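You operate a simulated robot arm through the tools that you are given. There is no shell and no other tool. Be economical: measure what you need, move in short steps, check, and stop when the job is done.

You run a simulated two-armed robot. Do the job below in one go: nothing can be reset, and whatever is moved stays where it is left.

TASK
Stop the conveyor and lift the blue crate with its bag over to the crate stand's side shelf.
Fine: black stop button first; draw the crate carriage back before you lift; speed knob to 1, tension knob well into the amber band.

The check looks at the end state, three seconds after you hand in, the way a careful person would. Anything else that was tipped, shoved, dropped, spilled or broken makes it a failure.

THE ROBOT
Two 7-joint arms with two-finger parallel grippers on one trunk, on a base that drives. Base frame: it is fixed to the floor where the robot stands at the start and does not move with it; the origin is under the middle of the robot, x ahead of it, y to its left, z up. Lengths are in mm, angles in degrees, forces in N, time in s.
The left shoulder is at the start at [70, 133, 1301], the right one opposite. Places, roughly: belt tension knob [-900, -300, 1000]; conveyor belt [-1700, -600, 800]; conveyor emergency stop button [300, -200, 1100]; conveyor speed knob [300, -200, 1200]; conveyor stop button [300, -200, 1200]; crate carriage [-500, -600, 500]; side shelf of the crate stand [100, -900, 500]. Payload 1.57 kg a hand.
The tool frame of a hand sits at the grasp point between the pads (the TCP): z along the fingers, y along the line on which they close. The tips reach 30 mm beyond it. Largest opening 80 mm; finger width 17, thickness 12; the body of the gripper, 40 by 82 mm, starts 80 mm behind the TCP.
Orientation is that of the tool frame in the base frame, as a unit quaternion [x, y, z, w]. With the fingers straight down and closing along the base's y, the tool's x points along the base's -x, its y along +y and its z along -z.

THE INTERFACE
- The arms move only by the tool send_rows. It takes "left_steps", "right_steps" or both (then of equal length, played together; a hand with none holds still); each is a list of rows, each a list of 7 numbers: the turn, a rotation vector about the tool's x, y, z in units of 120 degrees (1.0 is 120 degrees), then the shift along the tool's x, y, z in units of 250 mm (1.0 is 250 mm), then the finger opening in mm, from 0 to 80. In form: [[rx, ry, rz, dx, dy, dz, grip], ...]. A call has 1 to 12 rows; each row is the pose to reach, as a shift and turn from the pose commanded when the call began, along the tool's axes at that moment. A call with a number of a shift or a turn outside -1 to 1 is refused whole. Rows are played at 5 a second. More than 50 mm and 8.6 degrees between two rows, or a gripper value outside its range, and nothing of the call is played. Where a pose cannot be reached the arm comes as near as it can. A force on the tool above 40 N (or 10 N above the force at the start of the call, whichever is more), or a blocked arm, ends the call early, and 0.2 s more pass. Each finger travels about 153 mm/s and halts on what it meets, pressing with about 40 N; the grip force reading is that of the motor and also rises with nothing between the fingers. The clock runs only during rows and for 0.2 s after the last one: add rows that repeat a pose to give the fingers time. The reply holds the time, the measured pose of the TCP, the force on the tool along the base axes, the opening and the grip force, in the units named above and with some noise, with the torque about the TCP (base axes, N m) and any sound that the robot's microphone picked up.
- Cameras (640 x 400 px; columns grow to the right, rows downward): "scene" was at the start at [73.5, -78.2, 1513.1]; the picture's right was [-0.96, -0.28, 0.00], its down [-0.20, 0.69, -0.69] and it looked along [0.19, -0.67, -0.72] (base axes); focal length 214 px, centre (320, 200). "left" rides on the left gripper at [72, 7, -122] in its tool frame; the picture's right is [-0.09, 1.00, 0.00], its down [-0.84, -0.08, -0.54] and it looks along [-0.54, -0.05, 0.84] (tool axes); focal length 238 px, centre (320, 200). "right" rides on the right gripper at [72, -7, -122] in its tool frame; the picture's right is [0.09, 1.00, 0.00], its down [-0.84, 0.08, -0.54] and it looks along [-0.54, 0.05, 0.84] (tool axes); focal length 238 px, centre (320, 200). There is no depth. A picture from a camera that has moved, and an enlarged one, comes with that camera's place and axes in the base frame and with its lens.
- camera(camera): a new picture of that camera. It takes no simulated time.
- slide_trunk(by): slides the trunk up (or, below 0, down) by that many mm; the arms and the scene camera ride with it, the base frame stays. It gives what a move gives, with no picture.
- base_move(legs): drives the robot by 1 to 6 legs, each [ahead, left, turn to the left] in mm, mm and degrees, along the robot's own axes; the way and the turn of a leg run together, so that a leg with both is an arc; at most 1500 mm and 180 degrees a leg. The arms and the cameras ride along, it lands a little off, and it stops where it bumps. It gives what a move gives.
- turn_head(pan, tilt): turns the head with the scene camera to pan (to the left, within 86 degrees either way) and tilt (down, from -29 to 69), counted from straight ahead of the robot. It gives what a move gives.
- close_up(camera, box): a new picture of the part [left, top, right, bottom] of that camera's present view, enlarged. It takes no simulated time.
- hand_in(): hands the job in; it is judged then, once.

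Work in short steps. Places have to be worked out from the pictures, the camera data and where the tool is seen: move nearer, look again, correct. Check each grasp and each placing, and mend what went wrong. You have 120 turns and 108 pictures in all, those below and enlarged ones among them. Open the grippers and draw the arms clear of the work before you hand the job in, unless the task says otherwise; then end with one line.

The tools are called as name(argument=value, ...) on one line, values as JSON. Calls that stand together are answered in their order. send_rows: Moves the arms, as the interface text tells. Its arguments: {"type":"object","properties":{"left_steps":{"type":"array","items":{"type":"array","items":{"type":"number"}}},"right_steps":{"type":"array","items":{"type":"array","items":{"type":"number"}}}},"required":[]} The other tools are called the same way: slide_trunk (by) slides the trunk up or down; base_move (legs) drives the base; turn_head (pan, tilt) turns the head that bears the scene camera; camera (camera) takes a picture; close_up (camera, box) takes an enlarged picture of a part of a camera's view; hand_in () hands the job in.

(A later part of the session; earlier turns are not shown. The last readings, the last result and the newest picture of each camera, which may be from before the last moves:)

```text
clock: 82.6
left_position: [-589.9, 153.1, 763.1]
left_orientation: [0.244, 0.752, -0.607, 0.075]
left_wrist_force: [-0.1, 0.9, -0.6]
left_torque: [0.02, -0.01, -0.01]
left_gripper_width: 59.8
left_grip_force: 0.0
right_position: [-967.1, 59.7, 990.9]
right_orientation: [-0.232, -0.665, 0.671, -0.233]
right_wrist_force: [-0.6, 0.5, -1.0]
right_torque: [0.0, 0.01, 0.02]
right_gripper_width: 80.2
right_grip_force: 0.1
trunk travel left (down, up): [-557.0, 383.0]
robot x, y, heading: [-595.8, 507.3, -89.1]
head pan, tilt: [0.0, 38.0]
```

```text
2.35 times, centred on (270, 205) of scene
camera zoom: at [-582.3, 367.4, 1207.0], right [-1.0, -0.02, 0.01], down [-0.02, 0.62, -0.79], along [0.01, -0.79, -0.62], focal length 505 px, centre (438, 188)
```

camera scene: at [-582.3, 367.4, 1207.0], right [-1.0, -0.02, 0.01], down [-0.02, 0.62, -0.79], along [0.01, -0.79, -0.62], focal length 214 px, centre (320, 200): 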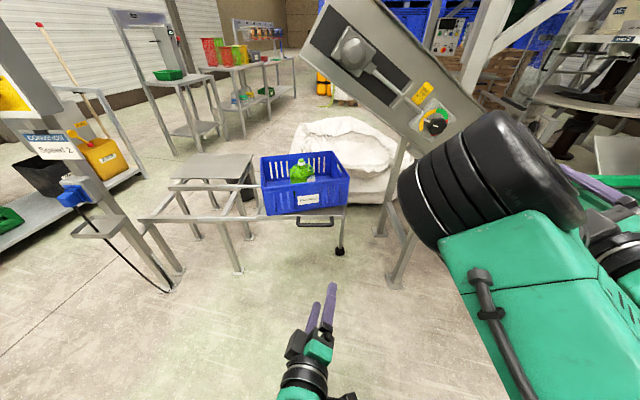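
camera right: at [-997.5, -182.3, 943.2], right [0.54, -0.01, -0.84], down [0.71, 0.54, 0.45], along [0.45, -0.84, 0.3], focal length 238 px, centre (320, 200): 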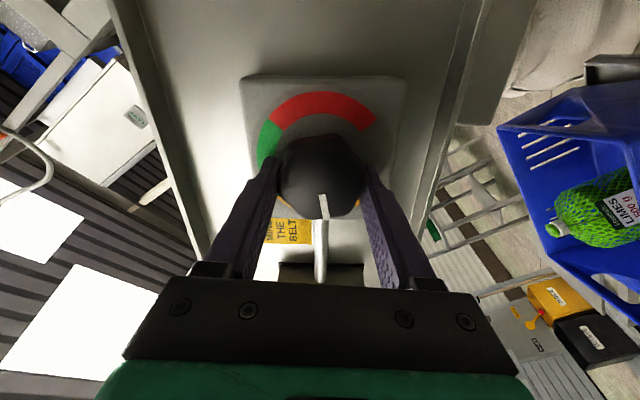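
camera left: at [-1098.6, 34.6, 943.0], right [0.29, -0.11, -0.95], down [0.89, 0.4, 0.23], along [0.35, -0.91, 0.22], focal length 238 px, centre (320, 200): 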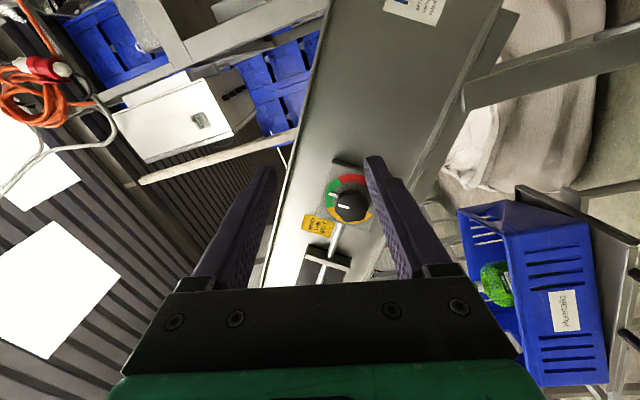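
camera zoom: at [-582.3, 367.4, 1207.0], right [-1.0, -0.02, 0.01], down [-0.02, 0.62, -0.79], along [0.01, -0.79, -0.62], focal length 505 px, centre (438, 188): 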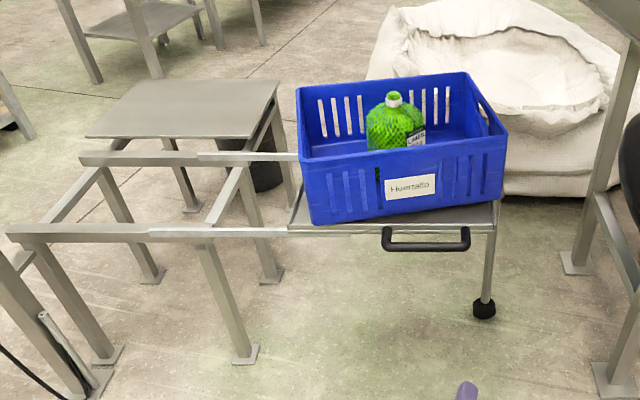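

Geometry: the carriage rides on rails along x, with plate x from -692 to -259. The stand spans about -100 to 355 and the shelf centre is near (150,-920,475). "Back" therefore means toward +x, and I'll use the front handle. First I'll straighten both hands.

send_rows(left_steps=[[0.02, -0.023, -0.044, -0.07, 0.037, -0.015, 60], [0.04, -0.046, -0.087, -0.14, 0.074, -0.03, 60], [0.06, -0.07, -0.131, -0.21, 0.11, -0.045, 60], [0.08, -0.093, -0.174, -0.278, 0.147, -0.059, 60], [0.099, -0.116, -0.218, -0.278, 0.147, -0.059, 60], [0.099, -0.116, -0.218, -0.278, 0.147, -0.059, 60], [0.099, -0.116, -0.218, -0.278, 0.147, -0.059, 60]], right_steps=[[0, 0, 0.06, 0, 0, 0, 80], [0, 0, 0.12, 0, 0, 0, 80], [0, 0, 0.18, 0, 0, 0, 80], [0, 0, 0.24, 0, 0, 0, 80], [0, 0, 0.3, 0, 0, 0, 80], [0, 0, 0.36, 0, 0, 0, 80], [0, 0, 0.42, 0, 0, 0, 80]])

camera(camera="left")

```text
clock: 84.2
left_position: [-506.5, 155.4, 760.7]
left_orientation: [-0.004, -0.706, 0.708, 0.002]
left_wrist_force: [0.3, 0.0, 0.8]
left_torque: [0.0, 0.02, 0.01]
left_gripper_width: 60.3
left_grip_force: 0.0
right_position: [-961.6, 62.5, 993.0]
right_orientation: [-0.492, -0.503, 0.509, -0.496]
right_wrist_force: [-0.1, 0.5, 1.3]
right_torque: [0.0, 0.02, -0.01]
right_gripper_width: 80.1
right_grip_force: 0.1
trunk travel left (down, up): [-557.0, 383.0]
robot x, y, heading: [-597.0, 502.3, -89.4]
head pan, tilt: [0.0, 38.0]
```

```text
45 pictures are left
camera left: at [-577.9, 277.7, 753.2], right [0.09, 0.0, -1.0], down [0.84, 0.54, 0.08], along [0.53, -0.84, 0.05], focal length 238 px, centre (320, 200)
```

left: 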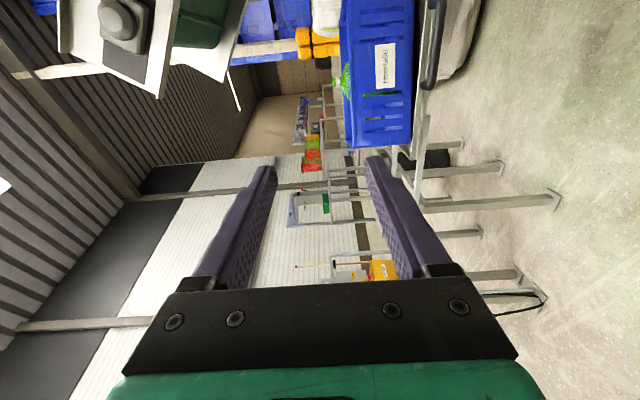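

Left hand is now exactly square. The handle triangulates to x from about -630 to -474, y≈-366, z≈497, so I'll lower the trunk 262 mm to bring the left hand to its height.

slide_trunk(by=-262)

camera(camera="left")

camera(camera="scene")

```text
clock: 86.9
left_position: [-510.9, 154.5, 494.1]
left_orientation: [0.005, 0.71, -0.704, -0.007]
left_wrist_force: [0.3, 0.0, 0.0]
left_torque: [0.0, 0.0, 0.02]
left_gripper_width: 59.8
left_grip_force: 0.0
right_position: [-963.2, 56.8, 729.4]
right_orientation: [-0.493, -0.506, 0.509, -0.492]
right_wrist_force: [-0.2, 0.0, -0.1]
right_torque: [0.0, -0.01, -0.03]
right_gripper_width: 80.1
right_grip_force: 0.0
trunk travel left (down, up): [-295.0, 645.0]
robot x, y, heading: [-599.6, 502.9, -89.1]
head pan, tilt: [0.0, 38.0]
```

```text
44 pictures are left
camera left: at [-582.0, 277.6, 489.3], right [0.09, 0.01, -1.0], down [0.85, 0.53, 0.08], along [0.53, -0.85, 0.04], focal length 238 px, centre (320, 200)
```

left: 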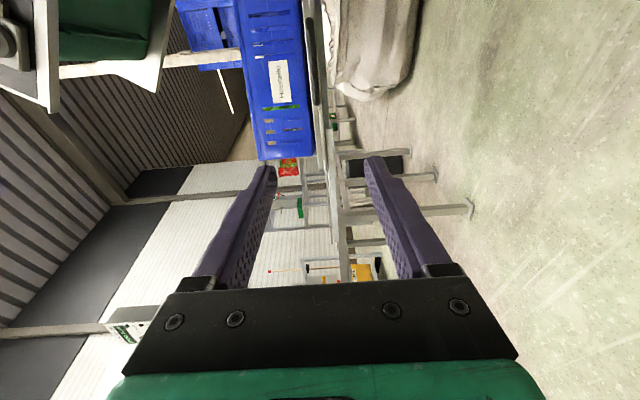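

```text
43 pictures are left
camera scene: at [-574.6, 363.7, 943.8], right [-1.0, -0.02, 0.02], down [-0.03, 0.62, -0.78], along [0.0, -0.78, -0.62], focal length 214 px, centre (320, 200)
```

scene: 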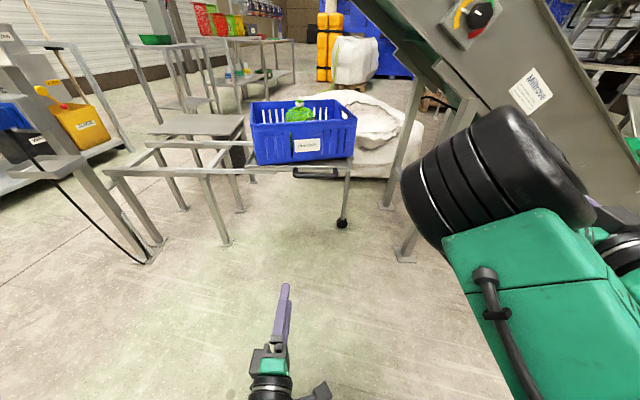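

The right hand would run into the conveyor if I drove straight in. I'll tuck the right hand back, pointing down, and extend the left hand forward 150 mm.

send_rows(left_steps=[[0, 0, 0, 0, -0.01, 0.05, 60], [0, 0, 0, 0, -0.03, 0.1, 60], [0, 0, 0, 0, -0.03, 0.15, 60], [0, 0, 0, 0, -0.03, 0.2, 60], [0, 0, 0, 0, -0.03, 0.25, 60], [0, 0, 0, 0, -0.03, 0.3, 60], [0, 0, 0, 0, -0.03, 0.35, 60], [0, 0, 0, 0, -0.03, 0.4, 60], [0, 0, 0, 0, -0.03, 0.45, 60], [0, 0, 0, 0, -0.03, 0.5, 60], [0, 0, 0, 0, -0.03, 0.55, 60], [0, 0, 0, 0, -0.03, 0.6, 60]], right_steps=[[0, 0.06, 0, -0.033, -0.02, -0.065, 80], [0, 0.12, 0, -0.067, -0.04, -0.13, 80], [0, 0.185, 0, -0.1, -0.06, -0.195, 80], [0, 0.25, 0, -0.133, -0.08, -0.26, 80], [0, 0.31, 0, -0.167, -0.1, -0.325, 80], [0, 0.375, 0, -0.2, -0.12, -0.39, 80], [0, 0.435, 0, -0.233, -0.14, -0.455, 80], [0, 0.5, 0, -0.267, -0.17, -0.52, 80], [0, 0.56, 0, -0.3, -0.2, -0.585, 80], [0, 0.625, 0, -0.333, -0.23, -0.65, 80], [0, 0.69, 0, -0.367, -0.25, -0.715, 80], [0, 0.75, 0, -0.4, -0.27, -0.78, 80]])

camera(camera="scene")

```text
clock: 89.5
left_position: [-516.5, 3.1, 508.3]
left_orientation: [-0.003, -0.707, 0.707, -0.005]
left_wrist_force: [-0.4, -0.8, 0.8]
left_torque: [-0.01, -0.04, -0.01]
left_gripper_width: 60.0
left_grip_force: 0.2
right_position: [-1043.2, 258.8, 822.9]
right_orientation: [0.709, 0.706, -0.006, -0.002]
right_wrist_force: [-0.2, 0.0, 0.2]
right_torque: [0.02, -0.02, 0.0]
right_gripper_width: 79.9
right_grip_force: 0.0
right hand out of reach, approached as far as the arm can: row 1, 2, 3
trunk travel left (down, up): [-295.0, 645.0]
robot x, y, heading: [-597.6, 504.9, -88.8]
head pan, tilt: [0.0, 38.0]
```

```text
42 pictures are left
camera scene: at [-594.1, 368.0, 945.1], right [-1.0, -0.02, 0.0], down [-0.01, 0.62, -0.79], along [0.01, -0.79, -0.62], focal length 214 px, centre (320, 200)
```

scene: 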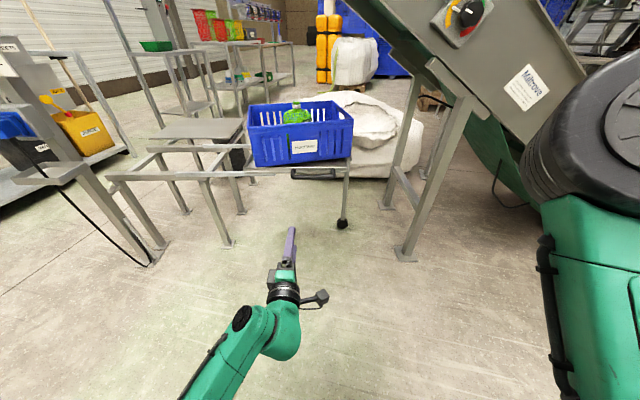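

Good. I'll drive ahead 270 mm and 30 mm to the right, then look at the handle from close.

base_move(legs=[[270, -30, 0]])

camera(camera="left")

camera(camera="scene")

```text
clock: 91.4
left_position: [-541.0, -272.6, 509.2]
left_orientation: [0.002, 0.707, -0.707, 0.005]
left_wrist_force: [0.1, 0.1, 0.0]
left_torque: [0.01, 0.02, -0.02]
left_gripper_width: 59.8
left_grip_force: 0.1
right_position: [-1068.3, -18.8, 821.4]
right_orientation: [0.708, 0.706, -0.006, -0.001]
right_wrist_force: [-0.4, -0.1, -0.3]
right_torque: [0.0, -0.01, 0.03]
right_gripper_width: 79.9
right_grip_force: 0.0
trunk travel left (down, up): [-295.0, 645.0]
robot x, y, heading: [-617.1, 228.7, -88.9]
head pan, tilt: [0.0, 38.0]
```

```text
41 pictures are left
camera left: at [-614.1, -150.3, 501.3], right [0.1, 0.0, -0.99], down [0.83, 0.55, 0.09], along [0.54, -0.84, 0.06], focal length 238 px, centre (320, 200)
```

left: 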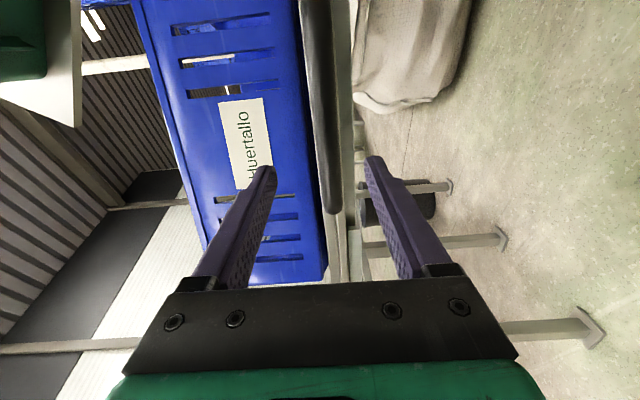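

```text
40 pictures are left
camera scene: at [-619.5, 92.1, 945.1], right [-1.0, -0.02, 0.0], down [-0.01, 0.62, -0.79], along [0.01, -0.79, -0.62], focal length 214 px, centre (320, 200)
```

scene: 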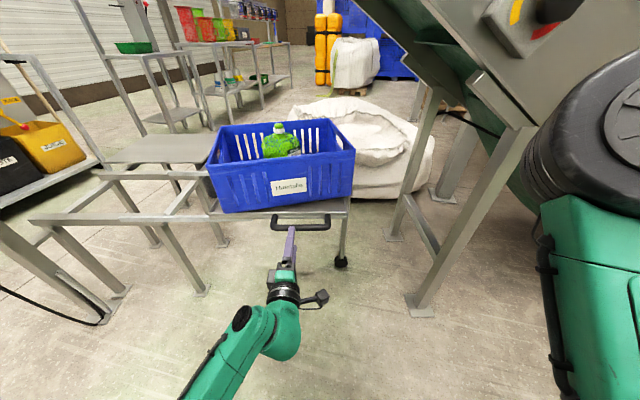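

The handle bar sits at y≈-344, z≈505, x from -642 to -475. I'll move the left hand in around it and close.

send_rows(left_steps=[[0, 0, 0, 0, 0.014, 0.1, 60], [0, 0, 0, 0.02, 0.014, 0.2, 60], [0, 0, 0, 0.04, 0.014, 0.28, 60], [0, 0, 0, 0.04, 0.014, 0.28, 40], [0, 0, 0, 0.04, 0.014, 0.28, 20], [0, 0, 0, 0.04, 0.014, 0.28, 5], [0, 0, 0, 0.04, 0.014, 0.28, 5]])

camera(camera="left")

```text
clock: 93.0
left_position: [-550.5, -341.8, 502.6]
left_orientation: [0.002, 0.707, -0.707, 0.006]
left_wrist_force: [-0.7, 3.4, -9.3]
left_torque: [0.05, 0.41, 0.32]
left_gripper_width: 20.0
left_grip_force: 33.4
right_position: [-1067.5, -20.1, 821.2]
right_orientation: [0.707, 0.707, -0.006, -0.001]
right_wrist_force: [-0.5, -0.3, -0.3]
right_torque: [-0.01, 0.02, -0.02]
right_gripper_width: 80.1
right_grip_force: 0.1
trunk travel left (down, up): [-295.0, 645.0]
robot x, y, heading: [-624.5, 228.6, -88.9]
head pan, tilt: [0.0, 38.0]
```

```text
39 pictures are left
camera left: at [-623.3, -220.5, 495.3], right [0.1, 0.0, -0.99], down [0.83, 0.55, 0.09], along [0.54, -0.84, 0.05], focal length 238 px, centre (320, 200)
```

left: 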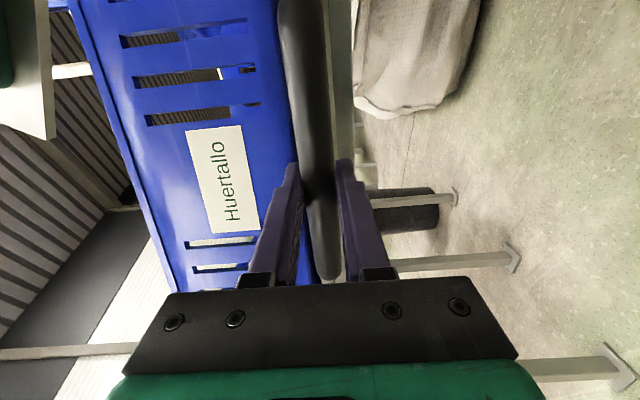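

The handle is held at 20 mm. I'll draw it +x by driving left 120 mm as a test.

base_move(legs=[[2, 120, 0]])

camera(camera="scene")

```text
clock: 94.2
left_position: [-430.6, -340.8, 502.1]
left_orientation: [0.001, 0.708, -0.706, 0.006]
left_wrist_force: [2.3, 26.0, -18.7]
left_torque: [0.07, 0.35, 0.26]
left_gripper_width: 19.9
left_grip_force: 33.8
right_position: [-947.6, -17.9, 822.6]
right_orientation: [0.707, 0.707, -0.007, -0.001]
right_wrist_force: [0.9, -1.1, -0.3]
right_torque: [0.03, 0.02, -0.02]
right_gripper_width: 80.1
right_grip_force: 0.1
trunk travel left (down, up): [-295.0, 645.0]
robot x, y, heading: [-501.7, 231.0, -88.9]
head pan, tilt: [0.0, 38.0]
```

```text
38 pictures are left
camera scene: at [-499.7, 92.5, 945.0], right [-1.0, -0.02, 0.0], down [-0.01, 0.62, -0.79], along [0.01, -0.79, -0.62], focal length 214 px, centre (320, 200)
```

scene: 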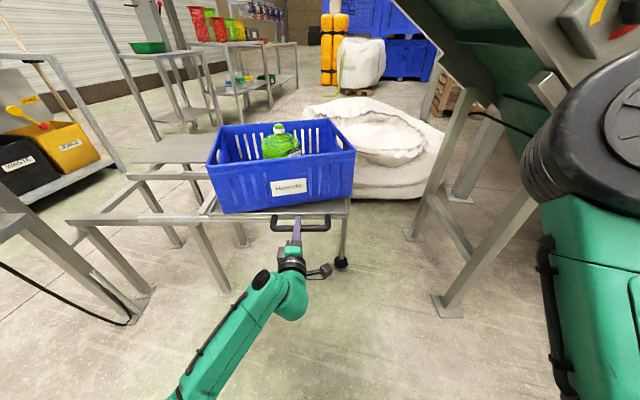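

The carriage and crate move along together. I'll continue in two steps.

base_move(legs=[[0, 150, 0]])

base_move(legs=[[3, 100, 0]])

camera(camera="scene")

```text
clock: 95.6
left_position: [-274.3, -336.8, 501.4]
left_orientation: [0.0, 0.708, -0.706, 0.01]
left_wrist_force: [2.4, 19.9, -4.4]
left_torque: [0.04, 0.41, 0.74]
left_gripper_width: 19.9
left_grip_force: 33.9
right_position: [-793.9, -15.0, 823.2]
right_orientation: [0.707, 0.707, -0.007, 0.001]
right_wrist_force: [0.4, 0.0, -0.2]
right_torque: [-0.03, 0.04, 0.0]
right_gripper_width: 80.1
right_grip_force: 0.2
trunk travel left (down, up): [-295.0, 645.0]
robot x, y, heading: [-349.0, 234.3, -88.6]
head pan, tilt: [0.0, 38.0]
```

```text
clock: 96.8
left_position: [-173.2, -337.6, 501.7]
left_orientation: [0.0, 0.708, -0.706, 0.01]
left_wrist_force: [1.8, 25.7, -2.7]
left_torque: [-0.03, 0.56, 0.13]
left_gripper_width: 20.0
left_grip_force: 33.6
right_position: [-692.8, -15.9, 823.1]
right_orientation: [0.707, 0.708, -0.008, 0.0]
right_wrist_force: [0.0, 0.0, -0.1]
right_torque: [-0.01, 0.02, -0.01]
right_gripper_width: 80.2
right_grip_force: 0.0
trunk travel left (down, up): [-295.0, 645.0]
robot x, y, heading: [-252.0, 229.4, -88.7]
head pan, tilt: [0.0, 38.0]
```

```text
37 pictures are left
camera scene: at [-246.2, 97.0, 945.4], right [-1.0, -0.02, 0.0], down [-0.01, 0.61, -0.79], along [0.02, -0.79, -0.61], focal length 214 px, centre (320, 200)
```

scene: 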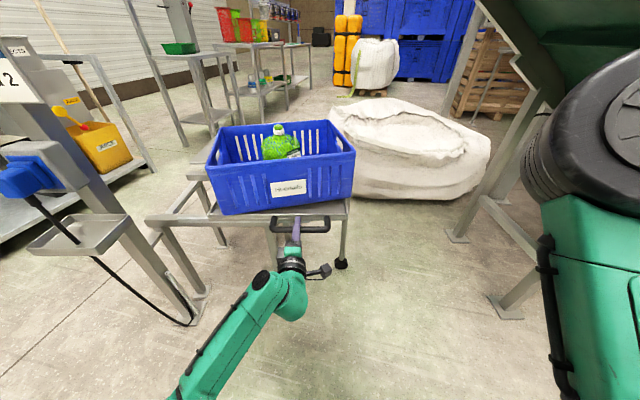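

Still going freely, and the rails seem to have about 170 mm left. I'll continue until it meets its stop.

base_move(legs=[[2, 100, 0]])

base_move(legs=[[2, 60, 0]])

camera(camera="scene")

```text
clock: 97.9
left_position: [-73.0, -336.6, 501.7]
left_orientation: [-0.002, 0.709, -0.705, 0.014]
left_wrist_force: [1.8, 25.9, 2.2]
left_torque: [-0.03, 0.55, 0.12]
left_gripper_width: 19.6
left_grip_force: 33.0
right_position: [-594.9, -16.2, 822.6]
right_orientation: [0.705, 0.709, -0.007, 0.001]
right_wrist_force: [-0.3, -1.5, 0.1]
right_torque: [-0.01, 0.0, 0.01]
right_gripper_width: 79.8
right_grip_force: 0.1
trunk travel left (down, up): [-295.0, 645.0]
robot x, y, heading: [-151.5, 235.4, -88.3]
head pan, tilt: [0.0, 38.0]
```

```text
clock: 98.9
left_position: [-10.2, -335.9, 502.2]
left_orientation: [-0.003, 0.708, -0.706, 0.013]
left_wrist_force: [2.1, 26.4, 3.8]
left_torque: [0.05, 0.55, 0.04]
left_gripper_width: 19.7
left_grip_force: 34.3
right_position: [-533.3, -17.8, 823.5]
right_orientation: [0.705, 0.709, -0.008, 0.001]
right_wrist_force: [0.7, 0.0, -0.6]
right_torque: [-0.02, 0.03, 0.03]
right_gripper_width: 79.8
right_grip_force: 0.0
trunk travel left (down, up): [-295.0, 645.0]
robot x, y, heading: [-90.5, 230.0, -88.5]
head pan, tilt: [0.0, 38.0]
```

```text
36 pictures are left
camera scene: at [-85.9, 98.2, 945.6], right [-1.0, -0.03, 0.0], down [-0.02, 0.61, -0.79], along [0.02, -0.79, -0.61], focal length 214 px, centre (320, 200)
```

scene: 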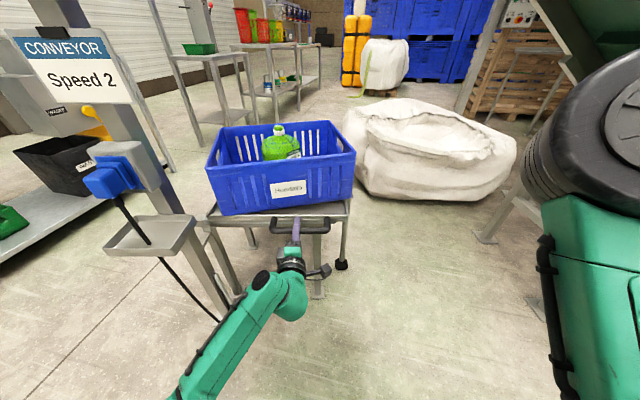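

The plate seems nearly at the stand's far end. I'll push 30 mm more to feel for the stop.

base_move(legs=[[1, 30, 0]])

close_up(camera="scene", box=[180, 170, 380, 310])

```text
clock: 99.7
left_position: [20.5, -336.3, 502.7]
left_orientation: [-0.002, 0.708, -0.706, 0.013]
left_wrist_force: [1.6, 22.9, 4.6]
left_torque: [0.05, 0.54, 0.12]
left_gripper_width: 19.8
left_grip_force: 33.6
right_position: [-502.7, -17.7, 823.0]
right_orientation: [0.705, 0.709, -0.008, 0.001]
right_wrist_force: [-0.2, 0.5, -0.8]
right_torque: [-0.02, 0.0, 0.03]
right_gripper_width: 79.8
right_grip_force: 0.1
trunk travel left (down, up): [-295.0, 645.0]
robot x, y, heading: [-64.1, 230.2, -88.3]
head pan, tilt: [0.0, 38.0]
```

```text
2.86 times, centred on (280, 240) of scene
camera zoom: at [-55.8, 98.1, 945.6], right [-1.0, -0.03, 0.0], down [-0.02, 0.61, -0.79], along [0.02, -0.79, -0.61], focal length 613 px, centre (434, 86)
```

zoom: 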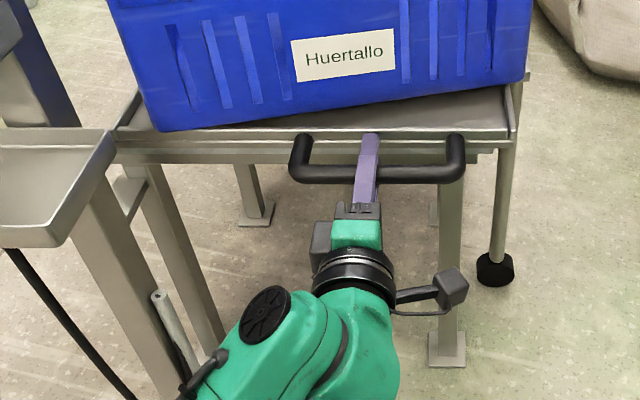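

Still no resistance. The plate's right end is about flush with the rail end, so I'll try another 40 mm.

base_move(legs=[[1, 40, 0]])

close_up(camera="scene", box=[160, 120, 400, 310])

```text
clock: 100.6
left_position: [54.8, -336.5, 500.8]
left_orientation: [-0.001, 0.708, -0.706, 0.011]
left_wrist_force: [-23.2, 9.2, 6.7]
left_torque: [0.01, 0.58, 0.02]
left_gripper_width: 19.7
left_grip_force: 33.7
right_position: [-465.4, -17.5, 821.6]
right_orientation: [0.705, 0.709, -0.006, 0.002]
right_wrist_force: [0.4, 0.5, 0.3]
right_torque: [0.0, 0.0, -0.01]
right_gripper_width: 80.0
right_grip_force: 0.1
trunk travel left (down, up): [-295.0, 645.0]
robot x, y, heading: [-19.2, 234.8, -88.8]
head pan, tilt: [0.0, 38.0]
```

```text
2.11 times, centred on (280, 215) of scene
camera zoom: at [-19.2, 97.1, 945.5], right [-1.0, -0.03, 0.0], down [-0.01, 0.61, -0.79], along [0.02, -0.79, -0.61], focal length 452 px, centre (404, 168)
```

zoom: 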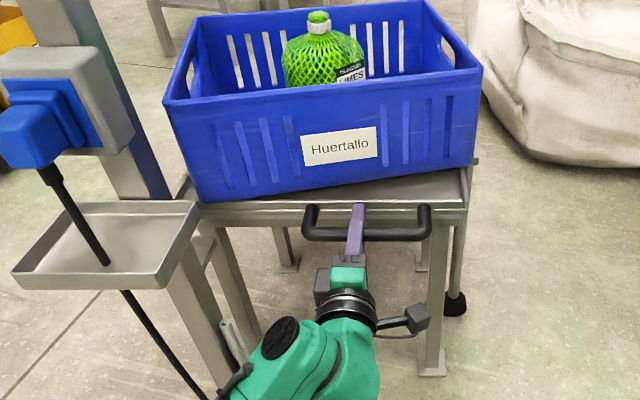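

The carriage has met its stop (x force -23 N after about 605 mm of travel). I'll release the handle, retract and drive back. Crate estimate: centre (123,-578), rim z≈672, about 411x313, yawed 14°.

send_rows(left_steps=[[0, 0, 0, 0, 0, 0, 40], [0, 0, 0, 0, 0, 0, 70], [0, 0, 0, 0, 0, -0.1, 70], [0, 0, 0, 0, 0, -0.25, 70], [0, 0, 0, 0, 0, -0.4, 70]])

base_move(legs=[[-250, 0, 0], [0, -550, 0]])

slide_trunk(by=150)

turn_head(pan=30, tilt=35)

camera(camera="scene")

```text
clock: 101.8
left_position: [52.2, -237.0, 502.4]
left_orientation: [-0.001, 0.709, -0.705, 0.01]
left_wrist_force: [-0.5, 0.0, -0.4]
left_torque: [0.0, 0.02, -0.03]
left_gripper_width: 70.2
left_grip_force: 0.2
right_position: [-465.6, -18.8, 821.1]
right_orientation: [0.705, 0.709, -0.007, 0.0]
right_wrist_force: [0.4, 0.6, -0.5]
right_torque: [-0.01, -0.03, -0.01]
right_gripper_width: 79.9
right_grip_force: 0.0
trunk travel left (down, up): [-295.0, 645.0]
robot x, y, heading: [-24.6, 232.8, -88.6]
head pan, tilt: [0.0, 38.0]
```

```text
clock: 106.3
left_position: [-501.7, -16.0, 500.8]
left_orientation: [-0.004, 0.709, -0.705, 0.013]
left_wrist_force: [-0.3, 0.1, 0.4]
left_torque: [0.03, 0.04, -0.02]
left_gripper_width: 70.1
left_grip_force: 0.0
right_position: [-1019.5, 199.1, 822.6]
right_orientation: [0.703, 0.711, -0.006, 0.001]
right_wrist_force: [0.1, 0.1, 0.5]
right_torque: [-0.01, -0.01, 0.02]
right_gripper_width: 79.8
right_grip_force: 0.1
trunk travel left (down, up): [-295.0, 645.0]
robot x, y, heading: [-574.3, 455.7, -88.2]
head pan, tilt: [0.0, 38.0]
```

```text
clock: 108.1
left_position: [-499.3, -15.2, 651.4]
left_orientation: [-0.003, 0.709, -0.705, 0.013]
left_wrist_force: [-0.2, -0.5, -0.5]
left_torque: [0.03, -0.04, 0.0]
left_gripper_width: 69.9
left_grip_force: 0.1
right_position: [-1019.2, 199.6, 972.1]
right_orientation: [0.703, 0.711, -0.006, -0.001]
right_wrist_force: [0.3, 0.0, -0.3]
right_torque: [-0.02, -0.01, 0.02]
right_gripper_width: 79.8
right_grip_force: 0.0
trunk travel left (down, up): [-445.0, 495.0]
robot x, y, heading: [-579.1, 454.4, -88.1]
head pan, tilt: [0.0, 38.0]
```

```text
clock: 109.0
left_position: [-500.5, -14.7, 651.4]
left_orientation: [-0.003, 0.709, -0.705, 0.013]
left_wrist_force: [0.0, -0.3, 0.5]
left_torque: [0.0, 0.02, 0.0]
left_gripper_width: 69.9
left_grip_force: 0.0
right_position: [-1017.7, 199.9, 972.1]
right_orientation: [0.702, 0.712, -0.005, 0.0]
right_wrist_force: [0.5, -0.3, -0.1]
right_torque: [-0.01, 0.0, 0.05]
right_gripper_width: 80.1
right_grip_force: 0.1
trunk travel left (down, up): [-445.0, 495.0]
robot x, y, heading: [-581.0, 455.0, -88.1]
head pan, tilt: [30.0, 35.0]
```

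```text
33 pictures are left
camera scene: at [-528.8, 328.2, 1099.7], right [-0.85, -0.53, 0.0], down [-0.3, 0.49, -0.82], along [0.43, -0.7, -0.57], focal length 214 px, centre (320, 200)
```

scene: 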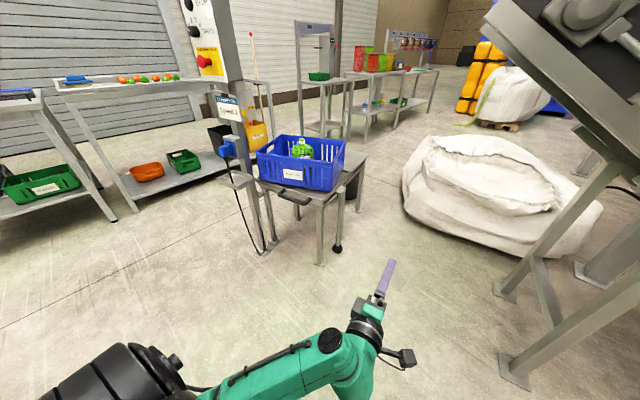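

Bag and conveyor clearances look workable for standing at the -x end of the stand, facing +x. First I'll rotate the left hand back to tool-down and tuck it in (a 120° turn in steps).

send_rows(left_steps=[[-0.04, 0.04, 0.04, -0.04, -0.083, -0.057, 70], [-0.08, 0.08, 0.08, -0.08, -0.167, -0.113, 70], [-0.12, 0.12, 0.12, -0.12, -0.25, -0.17, 70], [-0.16, 0.16, 0.16, -0.16, -0.333, -0.227, 70], [-0.2, 0.2, 0.2, -0.2, -0.417, -0.283, 70], [-0.24, 0.24, 0.24, -0.24, -0.5, -0.34, 70], [-0.28, 0.28, 0.28, -0.28, -0.583, -0.397, 70], [-0.32, 0.32, 0.32, -0.32, -0.667, -0.453, 70], [-0.36, 0.36, 0.36, -0.36, -0.75, -0.51, 70], [-0.4, 0.4, 0.4, -0.4, -0.833, -0.567, 70], [-0.44, 0.44, 0.44, -0.44, -0.917, -0.623, 70], [-0.48, 0.48, 0.48, -0.48, -1.0, -0.68, 70]])

send_rows(left_steps=[[-0.035, 0.035, 0.035, 0, 0, 0, 70], [-0.07, 0.07, 0.07, 0, 0, 0, 70], [-0.097, 0.097, 0.097, 0, 0, 0, 70], [-0.097, 0.097, 0.097, 0, 0, 0, 70]])

turn_head(pan=0, tilt=69)

camera(camera="scene")

```text
clock: 110.7
left_position: [-497.3, 26.2, 756.5]
left_orientation: [0.39, 0.829, -0.367, 0.161]
left_wrist_force: [-0.2, 0.2, -0.4]
left_torque: [0.02, 0.02, -0.02]
left_gripper_width: 70.3
left_grip_force: 0.1
left hand out of reach, approached as far as the arm can: row 2, 3, 4, 5, 6, 7, 8
right_position: [-1020.1, 200.0, 971.8]
right_orientation: [0.703, 0.711, -0.007, 0.0]
right_wrist_force: [-0.1, 1.4, 0.4]
right_torque: [-0.03, 0.01, -0.01]
right_gripper_width: 79.9
right_grip_force: 0.1
trunk travel left (down, up): [-445.0, 495.0]
robot x, y, heading: [-578.7, 451.9, -88.2]
head pan, tilt: [30.0, 35.0]
stopped in row 8 (left hand): the arm was blocked; the commanded pose is now the measured one
```

```text
clock: 111.2
left_position: [-450.6, 18.1, 723.3]
left_orientation: [0.447, 0.824, -0.242, 0.249]
left_wrist_force: [-0.3, -0.4, -0.2]
left_torque: [0.01, -0.01, 0.0]
left_gripper_width: 70.0
left_grip_force: 0.0
left hand out of reach, approached as far as the arm can: row 2
right_position: [-1018.6, 198.5, 970.6]
right_orientation: [0.703, 0.711, -0.005, -0.001]
right_wrist_force: [0.1, 0.4, 0.6]
right_torque: [-0.02, 0.01, -0.01]
right_gripper_width: 79.9
right_grip_force: 0.0
trunk travel left (down, up): [-445.0, 495.0]
robot x, y, heading: [-576.3, 454.0, -88.2]
head pan, tilt: [30.0, 35.0]
stopped in row 2 (left hand): the arm was blocked; the commanded pose is now the measured one
```

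```text
clock: 112.2
left_position: [-449.3, 18.4, 722.5]
left_orientation: [0.446, 0.825, -0.242, 0.249]
left_wrist_force: [0.2, 0.7, 0.8]
left_torque: [0.0, -0.02, 0.0]
left_gripper_width: 69.9
left_grip_force: 0.2
right_position: [-1020.1, 200.0, 971.6]
right_orientation: [0.703, 0.711, -0.005, 0.0]
right_wrist_force: [-0.2, 0.0, -0.7]
right_torque: [0.02, -0.02, -0.01]
right_gripper_width: 80.0
right_grip_force: 0.0
trunk travel left (down, up): [-445.0, 495.0]
robot x, y, heading: [-578.8, 449.0, -88.1]
head pan, tilt: [0.0, 68.8]
```

```text
32 pictures are left
camera scene: at [-573.4, 346.9, 1056.1], right [-1.0, -0.03, 0.0], down [-0.03, 0.93, -0.36], along [0.01, -0.36, -0.93], focal length 214 px, centre (320, 200)
```

scene: 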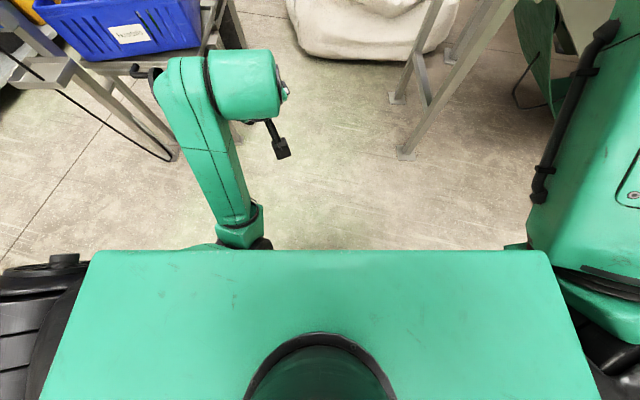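

The left hand is already 50° downward. I'll finish the remaining 52° rotation while lowering it a little, to stay within the arm's comfortable range.

send_rows(left_steps=[[0.001, 0.048, 0.037, 0.08, 0.02, 0.1, 70], [0.002, 0.096, 0.074, 0.16, 0.04, 0.2, 70], [0.002, 0.144, 0.111, 0.25, 0.07, 0.3, 70], [0.003, 0.192, 0.148, 0.25, 0.07, 0.3, 70], [0.004, 0.24, 0.185, 0.25, 0.07, 0.3, 70], [0.004, 0.29, 0.222, 0.25, 0.07, 0.3, 70], [0.005, 0.343, 0.265, 0.25, 0.07, 0.3, 70], [0.005, 0.343, 0.265, 0.25, 0.07, 0.3, 70]])

camera(camera="scene")

```text
clock: 114.2
left_position: [-517.1, -14.3, 547.5]
left_orientation: [0.689, 0.723, 0.03, 0.031]
left_wrist_force: [0.5, -0.2, -0.5]
left_torque: [0.01, -0.01, -0.04]
left_gripper_width: 70.2
left_grip_force: 0.1
left hand out of reach, approached as far as the arm can: row 4, 5, 6, 7, 8
right_position: [-1017.8, 198.4, 971.2]
right_orientation: [0.703, 0.711, -0.006, 0.0]
right_wrist_force: [-0.4, -0.6, 0.3]
right_torque: [0.02, 0.01, 0.01]
right_gripper_width: 80.0
right_grip_force: 0.0
trunk travel left (down, up): [-445.0, 495.0]
robot x, y, heading: [-577.2, 454.3, -88.2]
head pan, tilt: [0.0, 68.8]
stopped in row 8 (left hand): the arm was blocked; the commanded pose is now the measured one
```

```text
31 pictures are left
camera scene: at [-573.5, 346.7, 1056.0], right [-1.0, -0.03, 0.0], down [-0.03, 0.93, -0.36], along [0.01, -0.36, -0.93], focal length 214 px, centre (320, 200)
```

scene: 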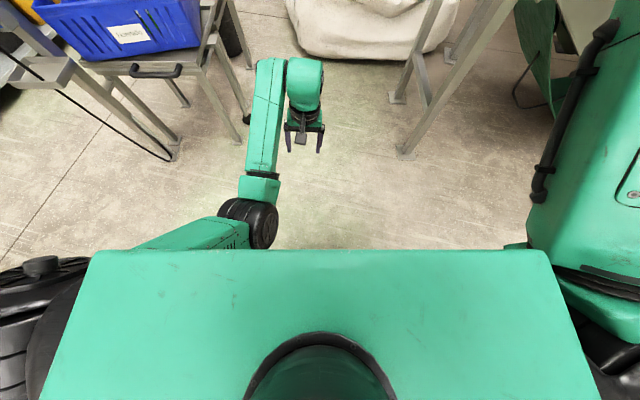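

The left tool is now pointing down at 468 mm ahead. I'll test whether it can go 90 mm outward to the crate half-width and settle vertical, and move the right hand to the mirrored place.

send_rows(left_steps=[[0.02, 0, 0, 0, 0.1, 0, 70], [0.041, 0, 0, 0, 0.2, 0, 70], [0.041, 0, 0, 0, 0.3, 0, 70], [0.041, 0, 0, 0, 0.4, 0, 70], [0.041, 0, 0, 0, 0.4, 0, 70]])

send_rows(right_steps=[[0, 0, 0, -0.08, 0.1, 0.1, 70], [0, 0, 0, -0.16, 0.2, 0.2, 70], [0, 0, 0, -0.24, 0.3, 0.3, 70], [0, 0, 0, -0.32, 0.4, 0.4, 70], [0, 0, 0, -0.4, 0.5, 0.5, 70], [0, 0, 0, -0.48, 0.6, 0.6, 70], [0, 0, 0, -0.56, 0.7, 0.7, 70], [0, 0, 0, -0.64, 0.8, 0.8, 70], [0, 0, 0, -0.72, 0.9, 0.9, 70], [0, 0, 0, -0.8, 1.0, 1.0, 70]])

camera(camera="scene")

```text
clock: 115.4
left_position: [-508.1, -19.8, 544.9]
left_orientation: [0.671, 0.741, 0.012, 0.023]
left_wrist_force: [0.2, 0.7, 0.4]
left_torque: [-0.04, -0.02, 0.0]
left_gripper_width: 70.1
left_grip_force: 0.0
left hand out of reach, approached as far as the arm can: row 1, 2, 3, 4, 5
right_position: [-1019.5, 199.8, 971.4]
right_orientation: [0.703, 0.712, -0.005, 0.0]
right_wrist_force: [0.5, 0.5, 0.1]
right_torque: [0.0, -0.03, 0.02]
right_gripper_width: 80.1
right_grip_force: 0.0
trunk travel left (down, up): [-445.0, 495.0]
robot x, y, heading: [-580.9, 455.6, -88.0]
head pan, tilt: [0.0, 68.8]
```

```text
clock: 117.6
left_position: [-507.9, -19.7, 542.3]
left_orientation: [0.673, 0.739, 0.015, 0.024]
left_wrist_force: [-0.7, 0.2, 1.1]
left_torque: [0.02, 0.0, -0.01]
left_gripper_width: 70.0
left_grip_force: 0.0
right_position: [-821.7, -81.2, 675.1]
right_orientation: [0.703, 0.711, -0.005, -0.001]
right_wrist_force: [0.2, -0.1, 0.3]
right_torque: [-0.01, 0.08, 0.02]
right_gripper_width: 70.1
right_grip_force: 0.1
right hand out of reach, approached as far as the arm can: row 3, 4, 5, 6, 7, 8, 9, 10
trunk travel left (down, up): [-445.0, 495.0]
robot x, y, heading: [-575.8, 454.1, -88.4]
head pan, tilt: [0.0, 68.8]
```

```text
30 pictures are left
camera scene: at [-573.0, 346.0, 1056.0], right [-1.0, -0.03, 0.0], down [-0.03, 0.93, -0.36], along [0.01, -0.36, -0.93], focal length 214 px, centre (320, 200)
```

scene: 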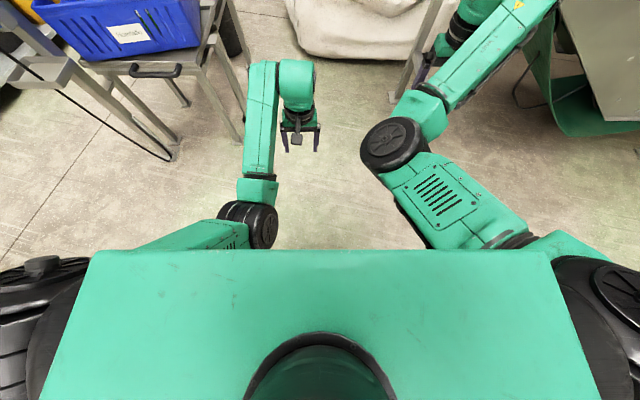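

Useful: the hands naturally sit 68 mm left and 246 mm right of my axis, 314 mm apart, which matches the crate width. I'll bring the right hand to the left one's depth and height.

send_rows(right_steps=[[0, 0, 0, 0.05, 0, 0.1, 70], [0, 0, 0, 0.1, 0, 0.2, 70], [0, 0, 0, 0.15, 0, 0.3, 70], [0, 0, 0, 0.22, 0, 0.4, 70], [0, 0, 0, 0.22, 0, 0.46, 70]], left_steps=[[0.01, 0, -0.01, 0, 0, -0.02, 70], [0.02, 0, -0.02, 0, 0, -0.05, 70], [0.025, 0, -0.03, 0, 0, -0.05, 70], [0.025, 0, -0.039, 0, 0, -0.05, 70], [0.025, 0, -0.039, 0, 0, -0.05, 70]])

```text
clock: 119.0
left_position: [-490.5, -20.1, 555.5]
left_orientation: [0.645, 0.765, 0.004, 0.011]
left_wrist_force: [-0.1, 0.1, -0.3]
left_torque: [-0.02, 0.01, -0.01]
left_gripper_width: 70.0
left_grip_force: 0.1
left hand out of reach, approached as far as the arm can: row 1, 2, 3
right_position: [-847.9, -30.3, 583.4]
right_orientation: [0.717, 0.696, -0.032, -0.006]
right_wrist_force: [-0.2, 0.2, 0.4]
right_torque: [0.02, -0.06, 0.01]
right_gripper_width: 70.1
right_grip_force: 0.1
trunk travel left (down, up): [-445.0, 495.0]
robot x, y, heading: [-577.6, 457.7, -88.3]
head pan, tilt: [0.0, 68.8]
stopped in row 5 (left hand): the arm was blocked; the commanded pose is now the measured one
```

Both hands are usable. I'll approach from the +x end, where the floor is open (no bag or conveyor): trim the left yaw, turn right 78°, and drive around.

send_rows(left_steps=[[0, 0, 0.02, 0, 0, 0, 70], [0, 0, 0.04, 0, 0, 0, 70], [0, 0, 0.05, 0, 0, 0, 70]])

slide_trunk(by=250)

base_move(legs=[[0, 0, -78], [-1484, 370, 0]])

turn_head(pan=30, tilt=35)

camera(camera="scene")

```text
clock: 119.8
left_position: [-513.7, -24.0, 549.1]
left_orientation: [0.675, 0.737, 0.015, 0.019]
left_wrist_force: [0.0, 0.5, 0.3]
left_torque: [-0.03, 0.01, -0.01]
left_gripper_width: 69.8
left_grip_force: 0.0
left hand out of reach, approached as far as the arm can: row 1, 2, 3
right_position: [-845.5, -29.6, 582.7]
right_orientation: [0.717, 0.696, -0.031, -0.006]
right_wrist_force: [-1.2, 0.1, -0.2]
right_torque: [-0.01, -0.01, -0.03]
right_gripper_width: 70.1
right_grip_force: 0.0
trunk travel left (down, up): [-445.0, 495.0]
robot x, y, heading: [-578.8, 451.8, -88.4]
head pan, tilt: [0.0, 68.8]
```

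```text
clock: 122.4
left_position: [-514.2, -24.6, 800.1]
left_orientation: [0.676, 0.737, 0.012, 0.02]
left_wrist_force: [0.6, 0.0, 0.4]
left_torque: [-0.02, -0.02, -0.01]
left_gripper_width: 70.0
left_grip_force: 0.0
right_position: [-848.2, -28.7, 832.9]
right_orientation: [0.717, 0.697, -0.031, -0.007]
right_wrist_force: [0.1, -0.9, -0.3]
right_torque: [-0.01, 0.02, 0.03]
right_gripper_width: 70.0
right_grip_force: 0.1
trunk travel left (down, up): [-695.0, 245.0]
robot x, y, heading: [-578.2, 453.0, -88.0]
head pan, tilt: [0.0, 68.8]
```

```text
refused: leg 2 is longer than a leg can be; nothing moved
```

```text
clock: 123.4
left_position: [-513.2, -23.9, 801.1]
left_orientation: [0.675, 0.737, 0.012, 0.02]
left_wrist_force: [0.2, -0.5, -0.5]
left_torque: [-0.03, 0.0, 0.02]
left_gripper_width: 70.1
left_grip_force: 0.1
right_position: [-847.7, -30.2, 833.1]
right_orientation: [0.717, 0.697, -0.03, -0.005]
right_wrist_force: [-0.8, 0.0, 1.3]
right_torque: [-0.01, -0.04, 0.0]
right_gripper_width: 70.0
right_grip_force: 0.1
trunk travel left (down, up): [-695.0, 245.0]
robot x, y, heading: [-576.3, 454.0, -88.0]
head pan, tilt: [30.0, 35.0]
```

```text
29 pictures are left
camera scene: at [-528.8, 327.9, 1349.6], right [-0.85, -0.53, 0.0], down [-0.3, 0.49, -0.82], along [0.43, -0.7, -0.57], focal length 214 px, centre (320, 200)
```

scene: 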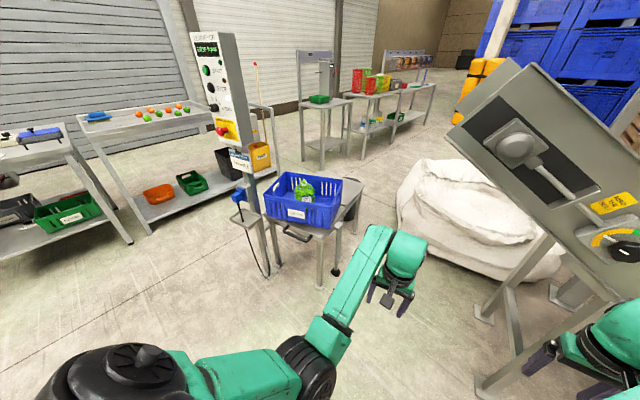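

The corridor up to x≈1400 is clear. I'll redo the turn and drive with a shorter leg.

base_move(legs=[[0, 0, -78], [-1420, 354, 0]])

turn_head(pan=40, tilt=30)

camera(camera="scene")

```text
clock: 133.9
left_position: [417.8, 303.9, 800.7]
left_orientation: [0.988, 0.151, -0.002, 0.023]
left_wrist_force: [0.8, -0.4, 0.0]
left_torque: [0.02, -0.02, -0.01]
left_gripper_width: 70.1
left_grip_force: 0.1
right_position: [342.3, 627.2, 832.7]
right_orientation: [0.995, 0.093, -0.021, -0.024]
right_wrist_force: [0.3, 0.5, -0.3]
right_torque: [0.02, 0.01, 0.01]
right_gripper_width: 70.1
right_grip_force: 0.1
trunk travel left (down, up): [-695.0, 245.0]
robot x, y, heading: [869.9, 468.1, -166.1]
head pan, tilt: [30.0, 35.0]
```

```text
clock: 134.6
left_position: [418.0, 302.2, 801.4]
left_orientation: [0.988, 0.151, -0.003, 0.025]
left_wrist_force: [1.1, 0.0, 0.5]
left_torque: [-0.01, 0.02, 0.02]
left_gripper_width: 69.9
left_grip_force: 0.0
right_position: [343.0, 629.6, 833.3]
right_orientation: [0.995, 0.092, -0.021, -0.025]
right_wrist_force: [0.3, -0.9, -0.7]
right_torque: [-0.02, -0.03, -0.02]
right_gripper_width: 70.1
right_grip_force: 0.0
trunk travel left (down, up): [-695.0, 245.0]
robot x, y, heading: [873.1, 462.8, -165.6]
head pan, tilt: [40.0, 30.0]
```

```text
28 pictures are left
camera scene: at [771.4, 382.0, 1357.5], right [-0.81, 0.59, 0.0], down [0.29, 0.41, -0.87], along [-0.51, -0.7, -0.5], focal length 214 px, centre (320, 200)
```

scene: 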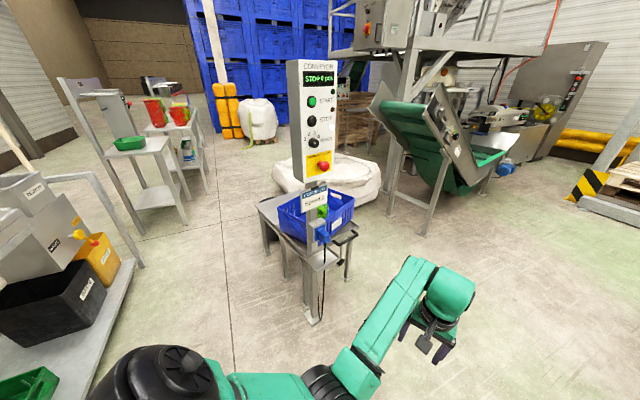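

The console would be in the hands' way, so I'll back to x≈1020 first, then go sideways to y≈-549.

base_move(legs=[[-142, 36, 0], [250, 981, 0]])

turn_head(pan=0, tilt=40)

camera(camera="scene")

```text
clock: 140.9
left_position: [558.7, -739.9, 801.1]
left_orientation: [0.989, 0.148, -0.003, 0.025]
left_wrist_force: [0.1, 0.0, -0.6]
left_torque: [-0.01, 0.02, -0.01]
left_gripper_width: 69.9
left_grip_force: 0.1
right_position: [485.0, -413.7, 832.2]
right_orientation: [0.995, 0.09, -0.021, -0.024]
right_wrist_force: [-0.4, -0.3, -1.3]
right_torque: [0.03, 0.0, 0.0]
right_gripper_width: 70.1
right_grip_force: 0.1
trunk travel left (down, up): [-695.0, 245.0]
robot x, y, heading: [1010.7, -577.7, -166.2]
head pan, tilt: [40.0, 30.0]
```

```text
clock: 142.0
left_position: [556.3, -740.1, 800.4]
left_orientation: [0.988, 0.149, -0.003, 0.025]
left_wrist_force: [0.7, 0.1, -0.6]
left_torque: [0.0, 0.04, 0.0]
left_gripper_width: 69.9
left_grip_force: 0.1
right_position: [485.1, -412.3, 833.3]
right_orientation: [0.996, 0.089, -0.02, -0.024]
right_wrist_force: [-0.3, -1.1, 0.1]
right_torque: [-0.02, 0.01, 0.01]
right_gripper_width: 70.1
right_grip_force: 0.1
trunk travel left (down, up): [-695.0, 245.0]
robot x, y, heading: [1012.7, -577.3, -166.0]
head pan, tilt: [0.0, 40.0]
```

```text
27 pictures are left
camera scene: at [883.5, -609.8, 1342.2], right [-0.24, 0.97, 0.0], down [0.62, 0.15, -0.77], along [-0.74, -0.18, -0.64], focal length 214 px, centre (320, 200)
```

scene: 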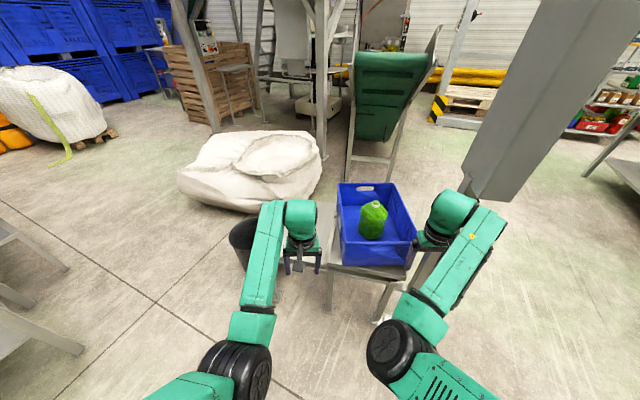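

I'll enlarge the crate to locate its corners accurately from this side.

close_up(camera="scene", box=[260, 160, 460, 300])

camera(camera="left")

```text
2.86 times, centred on (360, 230) of scene
camera zoom: at [883.5, -609.8, 1342.2], right [-0.24, 0.97, 0.0], down [0.62, 0.15, -0.77], along [-0.74, -0.18, -0.64], focal length 613 px, centre (206, 114)
```

zoom: 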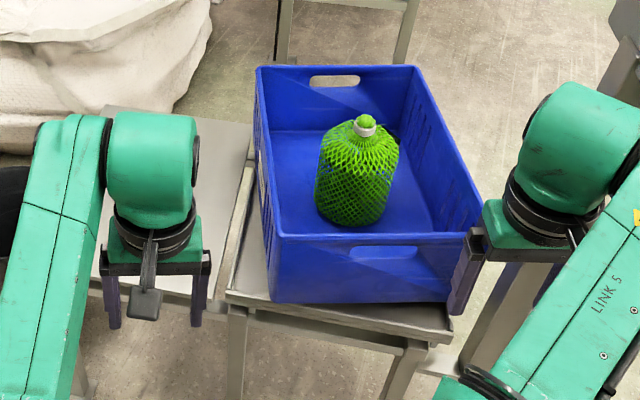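

```text
25 pictures are left
camera left: at [628.5, -719.5, 922.4], right [0.2, -0.98, 0.05], down [-0.82, -0.14, 0.55], along [-0.53, -0.15, -0.83], focal length 238 px, centre (320, 200)
```

left: 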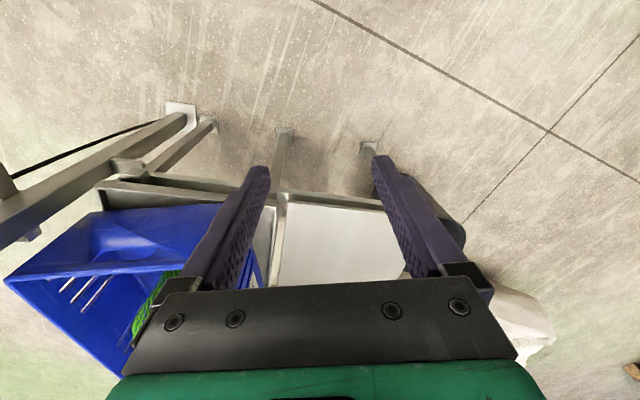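

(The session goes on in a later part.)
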